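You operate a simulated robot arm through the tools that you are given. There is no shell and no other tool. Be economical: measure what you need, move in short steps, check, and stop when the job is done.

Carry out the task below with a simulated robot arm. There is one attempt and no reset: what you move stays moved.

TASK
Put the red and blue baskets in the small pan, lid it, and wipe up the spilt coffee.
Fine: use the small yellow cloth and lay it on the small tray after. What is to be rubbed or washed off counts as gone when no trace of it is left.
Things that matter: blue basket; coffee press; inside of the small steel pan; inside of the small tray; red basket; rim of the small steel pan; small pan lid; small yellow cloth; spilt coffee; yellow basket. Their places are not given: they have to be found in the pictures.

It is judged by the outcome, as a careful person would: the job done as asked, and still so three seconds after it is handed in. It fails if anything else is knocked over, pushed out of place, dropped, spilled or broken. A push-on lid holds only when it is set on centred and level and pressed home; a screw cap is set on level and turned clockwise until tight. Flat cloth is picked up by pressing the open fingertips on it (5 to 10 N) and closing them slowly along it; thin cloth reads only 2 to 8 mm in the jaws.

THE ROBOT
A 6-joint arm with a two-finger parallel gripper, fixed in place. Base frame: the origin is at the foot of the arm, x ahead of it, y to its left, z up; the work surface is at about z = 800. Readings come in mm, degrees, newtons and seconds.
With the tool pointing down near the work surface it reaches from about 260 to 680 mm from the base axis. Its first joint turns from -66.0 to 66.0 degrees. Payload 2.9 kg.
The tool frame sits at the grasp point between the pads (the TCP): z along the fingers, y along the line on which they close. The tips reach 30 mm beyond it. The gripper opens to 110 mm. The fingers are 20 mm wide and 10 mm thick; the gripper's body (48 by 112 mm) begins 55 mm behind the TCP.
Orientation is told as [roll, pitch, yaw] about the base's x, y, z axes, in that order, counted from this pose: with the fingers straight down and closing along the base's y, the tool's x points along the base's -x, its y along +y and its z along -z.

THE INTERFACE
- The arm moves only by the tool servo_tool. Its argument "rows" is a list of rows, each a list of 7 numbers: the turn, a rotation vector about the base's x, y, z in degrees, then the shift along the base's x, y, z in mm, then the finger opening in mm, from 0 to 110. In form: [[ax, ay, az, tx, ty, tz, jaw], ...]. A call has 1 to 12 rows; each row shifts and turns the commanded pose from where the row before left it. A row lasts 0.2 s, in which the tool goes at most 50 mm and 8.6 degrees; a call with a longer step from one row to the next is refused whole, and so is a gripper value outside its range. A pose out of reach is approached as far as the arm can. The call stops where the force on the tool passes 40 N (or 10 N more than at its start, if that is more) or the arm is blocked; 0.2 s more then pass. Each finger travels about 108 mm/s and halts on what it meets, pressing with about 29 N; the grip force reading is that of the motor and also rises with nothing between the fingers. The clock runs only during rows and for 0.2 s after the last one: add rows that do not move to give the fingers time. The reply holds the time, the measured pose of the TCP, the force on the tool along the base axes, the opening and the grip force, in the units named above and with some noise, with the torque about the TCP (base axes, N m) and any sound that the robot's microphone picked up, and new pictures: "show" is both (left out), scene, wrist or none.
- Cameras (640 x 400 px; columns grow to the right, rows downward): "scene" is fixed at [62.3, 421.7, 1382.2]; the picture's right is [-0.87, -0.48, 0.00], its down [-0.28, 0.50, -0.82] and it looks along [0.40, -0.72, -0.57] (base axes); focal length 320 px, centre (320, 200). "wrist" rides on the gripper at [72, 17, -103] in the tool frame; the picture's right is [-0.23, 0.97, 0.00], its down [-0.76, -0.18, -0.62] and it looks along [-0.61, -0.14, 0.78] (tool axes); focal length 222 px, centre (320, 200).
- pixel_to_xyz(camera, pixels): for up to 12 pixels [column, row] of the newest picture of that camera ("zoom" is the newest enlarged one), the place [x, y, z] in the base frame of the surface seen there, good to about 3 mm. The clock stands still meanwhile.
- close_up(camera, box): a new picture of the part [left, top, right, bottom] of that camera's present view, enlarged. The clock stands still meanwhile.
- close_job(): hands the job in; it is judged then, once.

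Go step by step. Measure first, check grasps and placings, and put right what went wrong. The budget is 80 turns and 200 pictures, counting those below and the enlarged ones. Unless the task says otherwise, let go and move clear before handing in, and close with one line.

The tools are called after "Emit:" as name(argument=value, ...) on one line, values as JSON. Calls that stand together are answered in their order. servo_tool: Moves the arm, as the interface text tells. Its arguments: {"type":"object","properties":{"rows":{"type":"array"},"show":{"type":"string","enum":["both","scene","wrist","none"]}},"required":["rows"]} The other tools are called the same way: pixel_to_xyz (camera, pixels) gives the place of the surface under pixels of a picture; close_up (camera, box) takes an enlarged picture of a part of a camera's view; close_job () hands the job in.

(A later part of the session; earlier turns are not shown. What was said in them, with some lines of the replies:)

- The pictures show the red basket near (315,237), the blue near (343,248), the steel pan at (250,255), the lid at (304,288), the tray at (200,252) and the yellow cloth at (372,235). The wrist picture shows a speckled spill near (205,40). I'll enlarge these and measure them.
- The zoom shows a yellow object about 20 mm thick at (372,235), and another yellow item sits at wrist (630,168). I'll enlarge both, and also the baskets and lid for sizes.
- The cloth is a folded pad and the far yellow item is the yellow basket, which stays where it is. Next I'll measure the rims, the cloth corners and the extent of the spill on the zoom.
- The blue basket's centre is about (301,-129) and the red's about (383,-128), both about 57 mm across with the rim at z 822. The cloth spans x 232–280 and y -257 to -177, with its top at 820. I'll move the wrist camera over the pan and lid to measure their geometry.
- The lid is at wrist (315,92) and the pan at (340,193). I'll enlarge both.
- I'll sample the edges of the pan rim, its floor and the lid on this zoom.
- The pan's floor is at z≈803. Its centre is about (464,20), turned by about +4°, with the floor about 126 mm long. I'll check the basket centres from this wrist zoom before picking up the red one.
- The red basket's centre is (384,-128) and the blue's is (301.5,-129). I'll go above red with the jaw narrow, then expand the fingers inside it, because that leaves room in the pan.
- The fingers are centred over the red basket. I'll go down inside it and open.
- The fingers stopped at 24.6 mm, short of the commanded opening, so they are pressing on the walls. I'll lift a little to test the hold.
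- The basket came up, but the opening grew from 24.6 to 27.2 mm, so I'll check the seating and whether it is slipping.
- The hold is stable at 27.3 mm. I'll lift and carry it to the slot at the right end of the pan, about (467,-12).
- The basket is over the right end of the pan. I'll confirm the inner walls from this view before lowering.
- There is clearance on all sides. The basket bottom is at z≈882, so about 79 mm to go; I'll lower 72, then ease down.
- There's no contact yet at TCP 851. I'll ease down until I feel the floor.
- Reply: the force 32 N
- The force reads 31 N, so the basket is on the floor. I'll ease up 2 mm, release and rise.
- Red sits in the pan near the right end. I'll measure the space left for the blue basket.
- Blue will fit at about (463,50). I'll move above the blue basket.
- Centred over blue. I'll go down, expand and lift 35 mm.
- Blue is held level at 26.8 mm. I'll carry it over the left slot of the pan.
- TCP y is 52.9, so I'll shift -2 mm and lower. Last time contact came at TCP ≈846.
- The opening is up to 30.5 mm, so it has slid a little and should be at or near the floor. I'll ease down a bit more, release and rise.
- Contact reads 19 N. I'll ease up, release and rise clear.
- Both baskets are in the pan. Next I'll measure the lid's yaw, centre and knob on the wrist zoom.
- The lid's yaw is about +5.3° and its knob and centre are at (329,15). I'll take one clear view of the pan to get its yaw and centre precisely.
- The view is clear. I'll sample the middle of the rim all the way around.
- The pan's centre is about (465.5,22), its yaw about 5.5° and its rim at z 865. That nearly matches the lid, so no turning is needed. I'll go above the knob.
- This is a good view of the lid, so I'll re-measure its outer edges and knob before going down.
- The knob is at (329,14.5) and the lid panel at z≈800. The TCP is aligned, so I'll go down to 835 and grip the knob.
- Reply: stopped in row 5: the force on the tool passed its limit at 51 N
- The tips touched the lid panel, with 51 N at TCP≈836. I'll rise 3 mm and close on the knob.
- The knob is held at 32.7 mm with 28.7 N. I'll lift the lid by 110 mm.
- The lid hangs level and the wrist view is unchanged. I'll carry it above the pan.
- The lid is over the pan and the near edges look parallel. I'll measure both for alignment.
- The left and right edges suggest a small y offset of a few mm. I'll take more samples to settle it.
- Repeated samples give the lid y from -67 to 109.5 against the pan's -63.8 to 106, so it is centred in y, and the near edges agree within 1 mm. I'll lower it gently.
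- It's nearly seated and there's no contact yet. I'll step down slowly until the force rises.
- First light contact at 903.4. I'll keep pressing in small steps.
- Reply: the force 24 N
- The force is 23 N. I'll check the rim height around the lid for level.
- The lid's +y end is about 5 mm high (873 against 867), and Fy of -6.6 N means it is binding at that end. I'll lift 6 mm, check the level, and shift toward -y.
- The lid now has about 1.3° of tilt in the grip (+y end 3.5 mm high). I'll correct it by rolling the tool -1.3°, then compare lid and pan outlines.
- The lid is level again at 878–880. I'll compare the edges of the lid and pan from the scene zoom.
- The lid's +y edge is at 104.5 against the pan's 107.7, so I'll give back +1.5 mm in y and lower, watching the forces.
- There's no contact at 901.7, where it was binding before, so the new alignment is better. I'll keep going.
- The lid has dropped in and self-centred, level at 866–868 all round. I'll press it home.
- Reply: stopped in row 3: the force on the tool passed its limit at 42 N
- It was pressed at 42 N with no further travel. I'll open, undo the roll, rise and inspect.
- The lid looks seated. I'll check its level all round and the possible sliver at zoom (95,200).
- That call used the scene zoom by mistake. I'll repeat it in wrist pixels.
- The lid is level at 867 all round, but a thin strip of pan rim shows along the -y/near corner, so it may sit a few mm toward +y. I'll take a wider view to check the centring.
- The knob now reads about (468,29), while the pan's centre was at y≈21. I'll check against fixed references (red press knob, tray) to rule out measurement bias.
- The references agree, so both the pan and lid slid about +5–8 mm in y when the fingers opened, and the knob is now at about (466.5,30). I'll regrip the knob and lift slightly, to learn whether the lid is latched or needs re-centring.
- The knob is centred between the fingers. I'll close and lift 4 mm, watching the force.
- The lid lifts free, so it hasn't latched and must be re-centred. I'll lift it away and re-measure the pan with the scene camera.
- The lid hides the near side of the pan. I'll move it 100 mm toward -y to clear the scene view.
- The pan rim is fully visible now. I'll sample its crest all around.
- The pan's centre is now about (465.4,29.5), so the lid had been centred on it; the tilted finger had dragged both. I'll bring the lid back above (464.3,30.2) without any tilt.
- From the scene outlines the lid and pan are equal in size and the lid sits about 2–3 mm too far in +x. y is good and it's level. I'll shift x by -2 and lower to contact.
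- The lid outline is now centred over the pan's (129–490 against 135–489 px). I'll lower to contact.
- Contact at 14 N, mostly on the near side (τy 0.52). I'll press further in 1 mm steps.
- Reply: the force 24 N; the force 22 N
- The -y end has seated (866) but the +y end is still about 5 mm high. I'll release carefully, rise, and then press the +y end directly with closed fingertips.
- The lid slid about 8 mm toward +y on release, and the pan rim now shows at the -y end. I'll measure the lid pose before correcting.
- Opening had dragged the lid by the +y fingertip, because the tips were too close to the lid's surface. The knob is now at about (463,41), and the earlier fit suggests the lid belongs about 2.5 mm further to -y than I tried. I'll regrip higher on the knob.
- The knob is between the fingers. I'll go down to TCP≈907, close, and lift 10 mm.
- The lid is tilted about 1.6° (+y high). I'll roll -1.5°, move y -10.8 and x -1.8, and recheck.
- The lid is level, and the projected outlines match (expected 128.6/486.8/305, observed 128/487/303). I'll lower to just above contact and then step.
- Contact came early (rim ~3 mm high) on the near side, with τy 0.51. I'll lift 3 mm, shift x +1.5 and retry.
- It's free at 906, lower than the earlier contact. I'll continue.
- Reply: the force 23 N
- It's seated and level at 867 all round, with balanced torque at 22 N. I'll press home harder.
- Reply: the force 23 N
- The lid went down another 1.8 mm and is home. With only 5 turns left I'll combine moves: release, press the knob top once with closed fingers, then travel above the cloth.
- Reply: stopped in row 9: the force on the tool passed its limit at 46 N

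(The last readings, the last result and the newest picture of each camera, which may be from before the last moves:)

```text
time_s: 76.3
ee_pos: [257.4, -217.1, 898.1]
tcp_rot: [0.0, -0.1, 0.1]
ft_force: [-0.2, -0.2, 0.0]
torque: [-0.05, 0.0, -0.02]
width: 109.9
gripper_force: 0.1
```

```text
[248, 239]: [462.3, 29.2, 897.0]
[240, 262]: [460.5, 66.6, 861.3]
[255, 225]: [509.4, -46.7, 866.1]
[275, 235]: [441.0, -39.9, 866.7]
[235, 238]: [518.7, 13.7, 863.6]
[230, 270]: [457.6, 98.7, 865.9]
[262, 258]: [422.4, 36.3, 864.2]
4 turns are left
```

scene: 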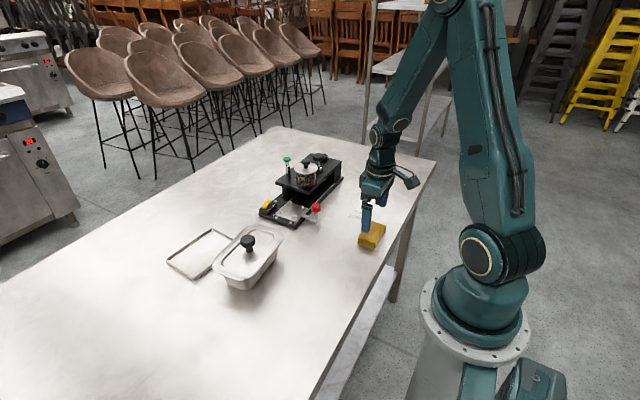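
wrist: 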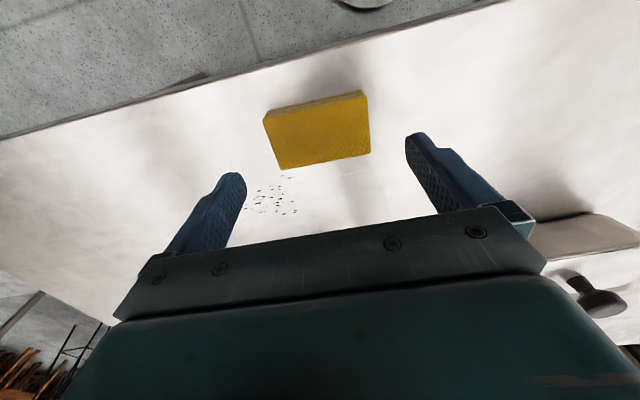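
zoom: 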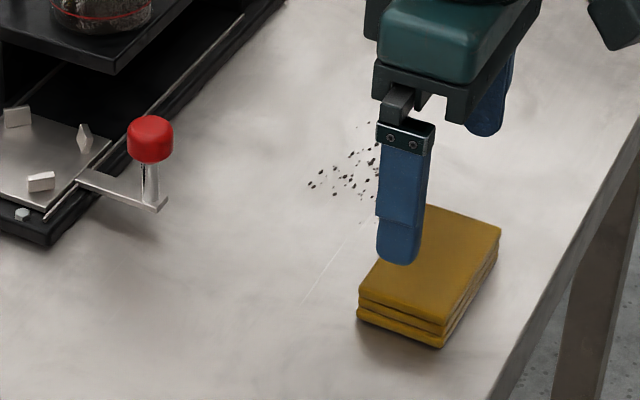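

The lid is centred and undisturbed, its rim reading about 866 all round. I'm above the cloth at (257,-217). I'll grip it, wipe the spill in overlapping lanes, then withdraw and look.

Emit:
servo_tool(rows=[[0, 0, 0, -1, 0, -30, 110], [0, 0, 0, 0, 0, -20, 110], [0, 0, 0, 0, 0, -12, 110], [0, 0, 0, 0, 0, 0, 95], [0, 0, 0, 0, 0, 0, 85], [0, 0, 0, 0, 0, 0, 78], [0, 0, 0, 0, 0, 0, 72], [0, 0, 0, 0, 0, 0, 66], [0, 0, 0, 0, 0, 0, 66], [0, 0, 0, 0, 0, 10, 66], [0, 0, 0, 0, 0, 15, 66], [0, 0, 0, 0, 0, 0, 66]], show="both")

Emit:
servo_tool(rows=[[0, 0, 0, 26.8, -26.5, 0, 66], [0, 0, 0, 26.8, -26.5, 0, 66], [0, 0, 0, 0, 0, -15, 66], [0, 0, 0, 0, 0, -8, 66], [0, 0, 0, 0, 0, -2, 66], [0, 0, 0, 0, 0, -1, 66], [0, 0, 0, 0, 0, 0, 66]], show="none")

Emit:
servo_tool(rows=[[0, 0, 0, 0, -17.5, 0, 66], [0, 0, 0, 0, -17.5, 0, 66], [0, 0, 0, 0, -17.5, 0, 66], [0, 0, 0, 0, -17.5, 0, 66], [0, 0, 0, 14, 0, 0, 66], [0, 0, 0, 0, 17.5, 0, 66], [0, 0, 0, 0, 17.5, 0, 66], [0, 0, 0, 0, 17.5, 0, 66], [0, 0, 0, 0, 17.5, 0, 66], [0, 0, 0, 14, 0, 0, 66]], show="none")

Emit:
servo_tool(rows=[[0, 0, 0, 0, 0, -0.7, 66], [0, 0, 0, 0, -17.5, 0, 66], [0, 0, 0, 0, -17.5, 0, 66], [0, 0, 0, 0, -17.5, 0, 66], [0, 0, 0, 0, -17.5, 0, 66], [0, 0, 0, -14, 0, 0, 66], [0, 0, 0, 0, 17.5, 0, 66], [0, 0, 0, 0, 17.5, 0, 66], [0, 0, 0, 0, 17.5, 0, 66], [0, 0, 0, 0, 17.5, 0, 66], [0, 0, 0, -14, 0, 0, 66]], show="none")

Emit:
servo_tool(rows=[[0, 0, 0, 0, -17.5, 0, 66], [0, 0, 0, 0, -17.5, 0, 66], [0, 0, 0, 0, -17.5, 0, 66], [0, 0, 0, 0, -17.5, 0, 66], [0, 0, 0, 14, 0, 0, 66], [0, 0, 0, 0, 17.5, 0, 66], [0, 0, 0, 0, 17.5, 0, 66], [0, 0, 0, 0, 17.5, 0, 66], [0, 0, 0, 0, 17.5, 0, 66], [0, 0, 0, 14, 0, 0, 66]], show="none")

Emit:
servo_tool(rows=[[0, 0, 0, 0, 0, 20, 66], [0, 0, 0, 0, 0, 40, 66], [0, 0, 0, 10.3, 35, 6, 66], [0, 0, 0, 10.3, 35, 6, 66], [0, 0, 0, 10.3, 35, 6, 66], [0, 0, 0, 10.3, 35, 6, 66], [0, 0, 0, 10.3, 35, 6, 66], [0, 0, 0, 10.3, 35, 6, 66], [0, 0, 0, 0, 0, 0, 66]], show="both")

Emit:
close_up(camera="scene", box=[325, 190, 405, 250])

Emit:
close_up(camera="scene", box=[230, 150, 350, 260])

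Emit:
pixel_to_xyz(camera="scene", pixels=[[168, 265], [212, 230], [190, 278], [232, 240], [200, 252], [188, 265], [212, 242]])

```text
time_s: 78.9
ee_pos: [255.7, -216.6, 860.6]
tcp_rot: [0.0, -0.1, 0.0]
ft_force: [0.3, 0.1, -0.7]
torque: [0.0, -0.02, 0.0]
width: 84.0
gripper_force: 29.0
```

scene: 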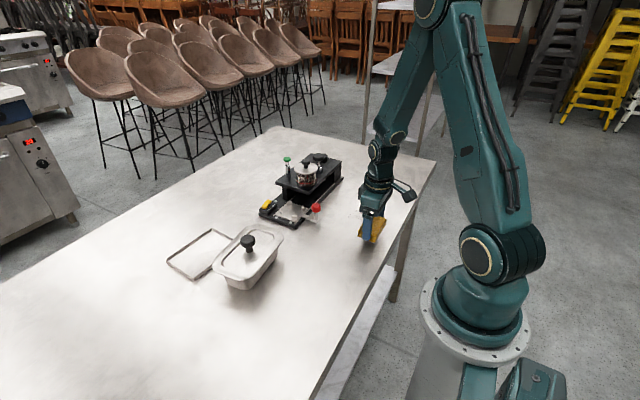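
wrist: 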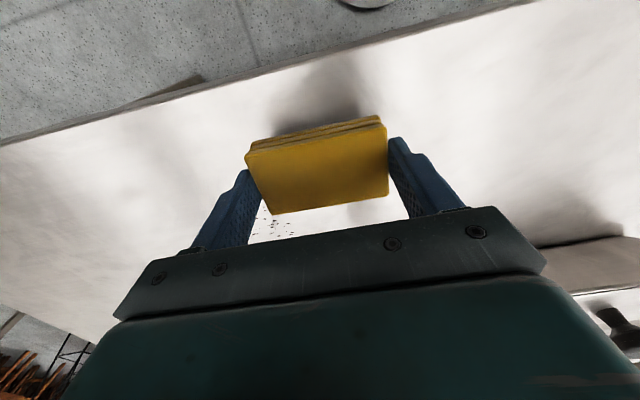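

```text
time_s: 80.5
ee_pos: [309.7, -268.7, 836.8]
tcp_rot: [-0.1, -0.2, 0.1]
ft_force: [-4.8, 4.4, 28.3]
torque: [0.31, 0.22, -0.01]
width: 83.8
gripper_force: 28.8
```

```text
time_s: 82.7
ee_pos: [336.3, -268.1, 835.8]
tcp_rot: [0.2, 0.1, 0.0]
ft_force: [-8.2, 0.8, 17.7]
torque: [-0.69, 0.14, -0.31]
width: 83.8
gripper_force: 28.9
```

```text
time_s: 85.1
ee_pos: [310.9, -266.8, 835.1]
tcp_rot: [0.1, -0.3, 0.3]
ft_force: [11.5, 2.8, 24.2]
torque: [-0.33, -0.27, 0.2]
width: 83.6
gripper_force: 28.4
```

```text
time_s: 87.3
ee_pos: [337.5, -267.0, 834.5]
tcp_rot: [0.1, 0.0, 0.1]
ft_force: [-4.5, 0.9, 8.3]
torque: [-0.28, 0.07, -0.15]
width: 83.7
gripper_force: 29.3
```

```text
time_s: 89.3
ee_pos: [400.1, -59.9, 930.7]
tcp_rot: [0.0, -0.2, 0.1]
ft_force: [-0.6, 0.4, -0.3]
torque: [-0.01, 0.04, -0.05]
width: 83.9
gripper_force: 29.2
```

scene: 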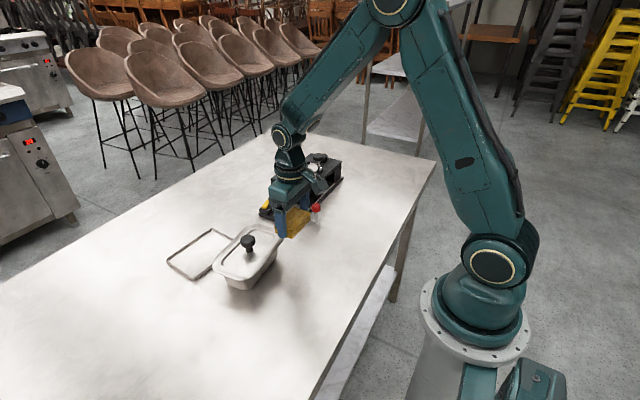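
wrist: 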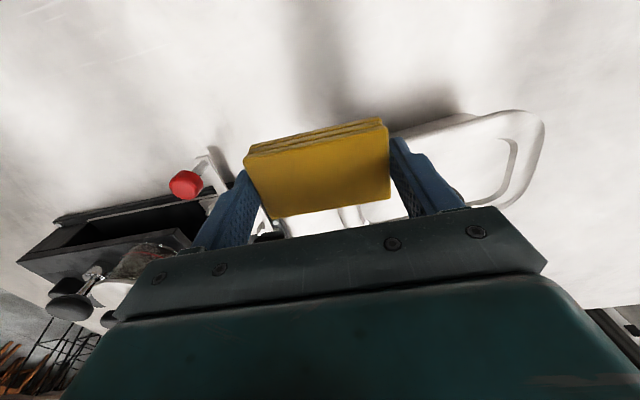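

```text
6.67 times, centred on (365, 220) of scene
```

zoom: 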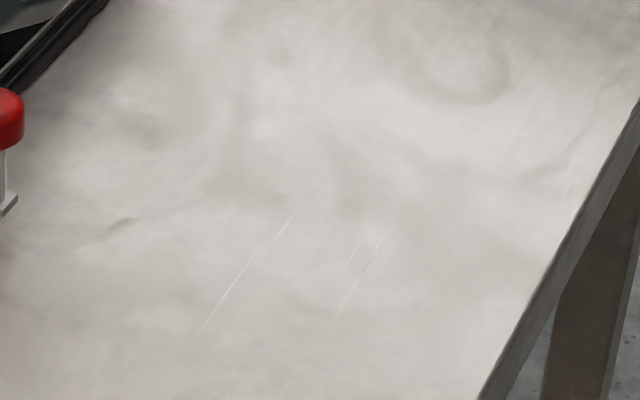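

```text
3.64 times, centred on (290, 205) of scene
```

zoom: 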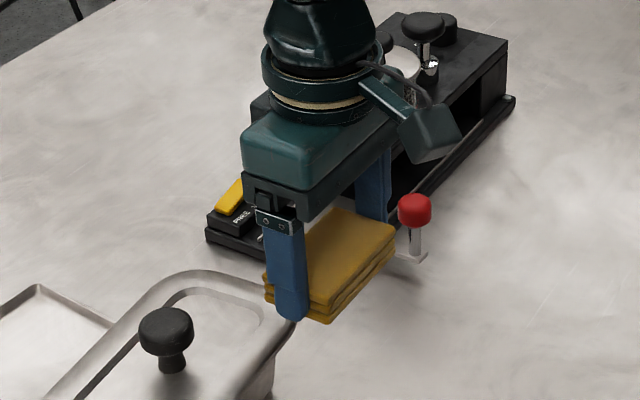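

```text
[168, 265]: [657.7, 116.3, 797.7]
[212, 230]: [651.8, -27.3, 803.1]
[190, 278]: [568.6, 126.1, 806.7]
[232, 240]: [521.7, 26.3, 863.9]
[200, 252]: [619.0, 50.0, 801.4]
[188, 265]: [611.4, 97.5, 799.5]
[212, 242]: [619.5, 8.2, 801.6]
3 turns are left
```

The spill area in the zoom is completely clean, and the cloth is still held at 84 mm. I'll carry it over the lid, high enough to clear it, to the tray centre (614,50), lower it, release and withdraw.

Emit:
servo_tool(rows=[[0, 0, 0, 0, 0, 30, 66], [0, 0, 0, 0, 0, 30, 66], [0, 0, 0, 35.7, 18.3, 0, 66], [0, 0, 0, 35.7, 18.3, 0, 66], [0, 0, 0, 35.7, 18.3, 0, 66], [0, 0, 0, 35.7, 18.3, 0, 66], [0, 0, 0, 35.7, 18.3, 0, 66], [0, 0, 0, 35.5, 18.5, 0, 66], [0, 0, 0, 0, 0, 0, 66], [0, 0, 0, 0, 0, 0, 66]], show="both")

Emit:
servo_tool(rows=[[0, 0, 0, 0, 0, -40, 66], [0, 0, 0, 0, 0, -40, 66], [0, 0, 0, 0, 0, -35, 66], [0, 0, 0, 0, 0, -20, 66], [0, 0, 0, 0, 0, -8, 66], [0, 0, 0, 0, 0, -3, 66], [0, 0, 0, 0, 0, -2, 66], [0, 0, 0, 0, 0, -2, 66], [0, 0, 0, 0, 0, -1.5, 66], [0, 0, 0, 0, 0, 0, 66]], show="scene")

Emit:
servo_tool(rows=[[0, 0, 0, 0, 0, 0, 88], [0, 0, 0, 0, 0, 0, 92], [0, 0, 0, 0, 0, 0, 96], [0, 0, 0, 0, 0, 0, 96], [0, 0, 0, 0, 0, 8, 96], [0, 0, 0, 0, 0, 25, 98], [0, 0, 0, 0, 0, 40, 98], [0, 0, 0, 0, 0, 40, 98], [0, 0, 0, -20, -20, 40, 98], [0, 0, 0, -30, -30, 10, 98], [0, 0, 0, -30, -30, 0, 98], [0, 0, 0, 0, 0, 0, 98]], show="both")

Emit:
close_up(camera="scene", box=[150, 200, 300, 300])

Emit:
pixel_to_xyz(camera="scene", pixels=[[248, 239], [255, 225], [275, 235], [235, 238], [230, 270], [262, 258], [200, 252], [190, 260], [210, 245]])

Emit:
close_up(camera="scene", box=[325, 180, 405, 250])

```text
time_s: 91.5
ee_pos: [611.1, 50.1, 991.4]
tcp_rot: [0.1, -0.1, 0.2]
ft_force: [-0.2, -0.1, -0.4]
torque: [-0.01, -0.01, 0.0]
width: 83.6
gripper_force: 28.6
```

scene: 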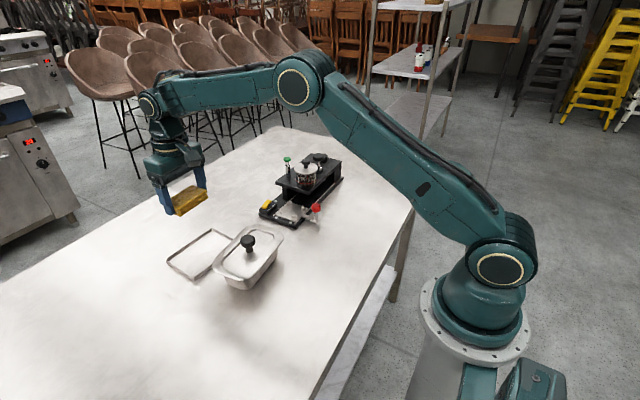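
wrist: 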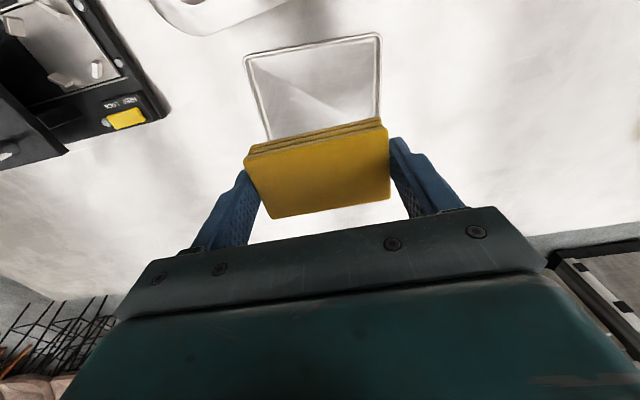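

```text
time_s: 93.7
ee_pos: [612.1, 50.8, 839.9]
tcp_rot: [0.1, 0.0, 0.1]
ft_force: [0.5, 0.8, 0.4]
torque: [-0.02, -0.02, 0.04]
width: 83.5
gripper_force: 28.9
```

scene: 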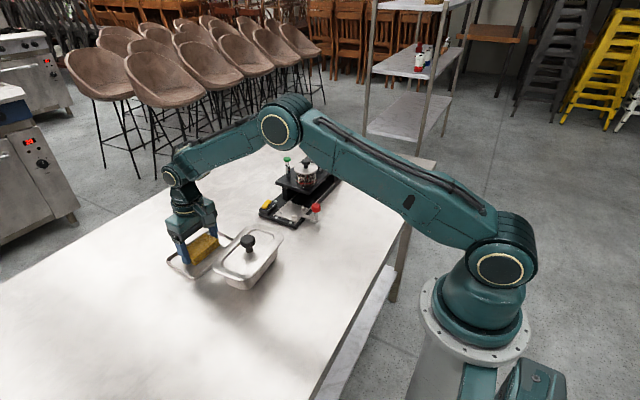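

```text
time_s: 96.3
ee_pos: [535.1, -30.2, 1004.3]
tcp_rot: [0.0, -0.1, 0.1]
ft_force: [-0.4, -0.4, 0.3]
torque: [0.03, -0.01, 0.02]
width: 98.1
gripper_force: 0.1
```

scene: 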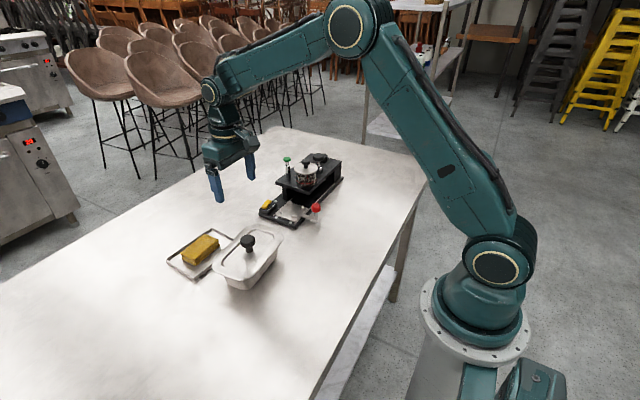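
wrist: 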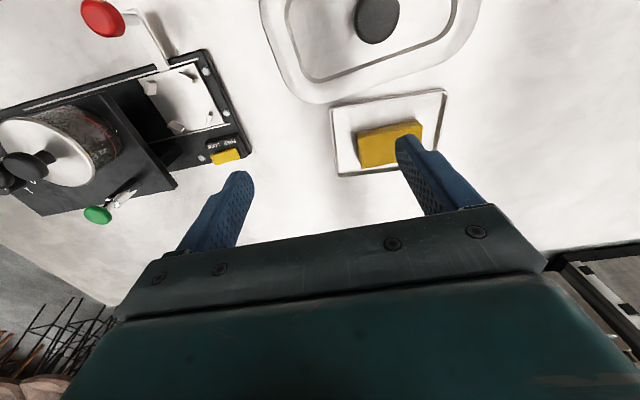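

```text
4.00 times, centred on (225, 250) of scene
```

zoom: 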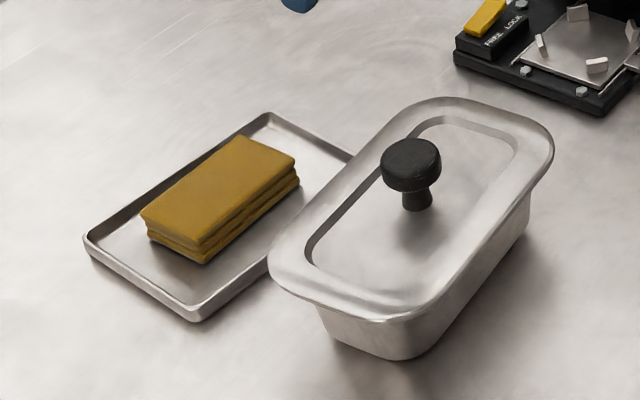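

```text
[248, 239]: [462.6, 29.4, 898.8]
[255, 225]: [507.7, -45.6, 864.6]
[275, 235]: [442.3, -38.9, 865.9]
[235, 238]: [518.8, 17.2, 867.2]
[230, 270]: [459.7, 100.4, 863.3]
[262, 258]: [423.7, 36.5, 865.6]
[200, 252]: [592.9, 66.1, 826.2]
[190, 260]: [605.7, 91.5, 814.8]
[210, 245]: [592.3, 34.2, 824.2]
```

```text
5.71 times, centred on (365, 215) of scene
2 turns are left
```

zoom: 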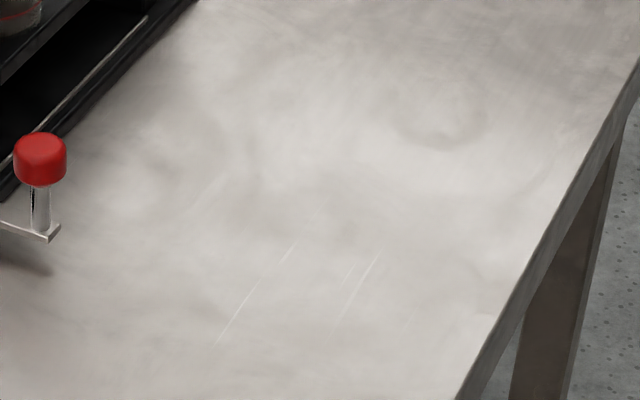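

The cloth lies in the tray, the spill area is clean, and the lid sits level on the pan (rim at about 863–867) with both baskets inside. The arm is clear, so I'm handing in.

Emit:
close_job()

```text
The job is handed in.
```

The job is handed in: the red and blue baskets are in the small pan with its lid pressed on level, the spilt coffee is wiped up, and the yellow cloth is on the small tray; the pan slid about 8 mm sideways while I was fitting the lid, and I did not test the lid's hold after the final press.
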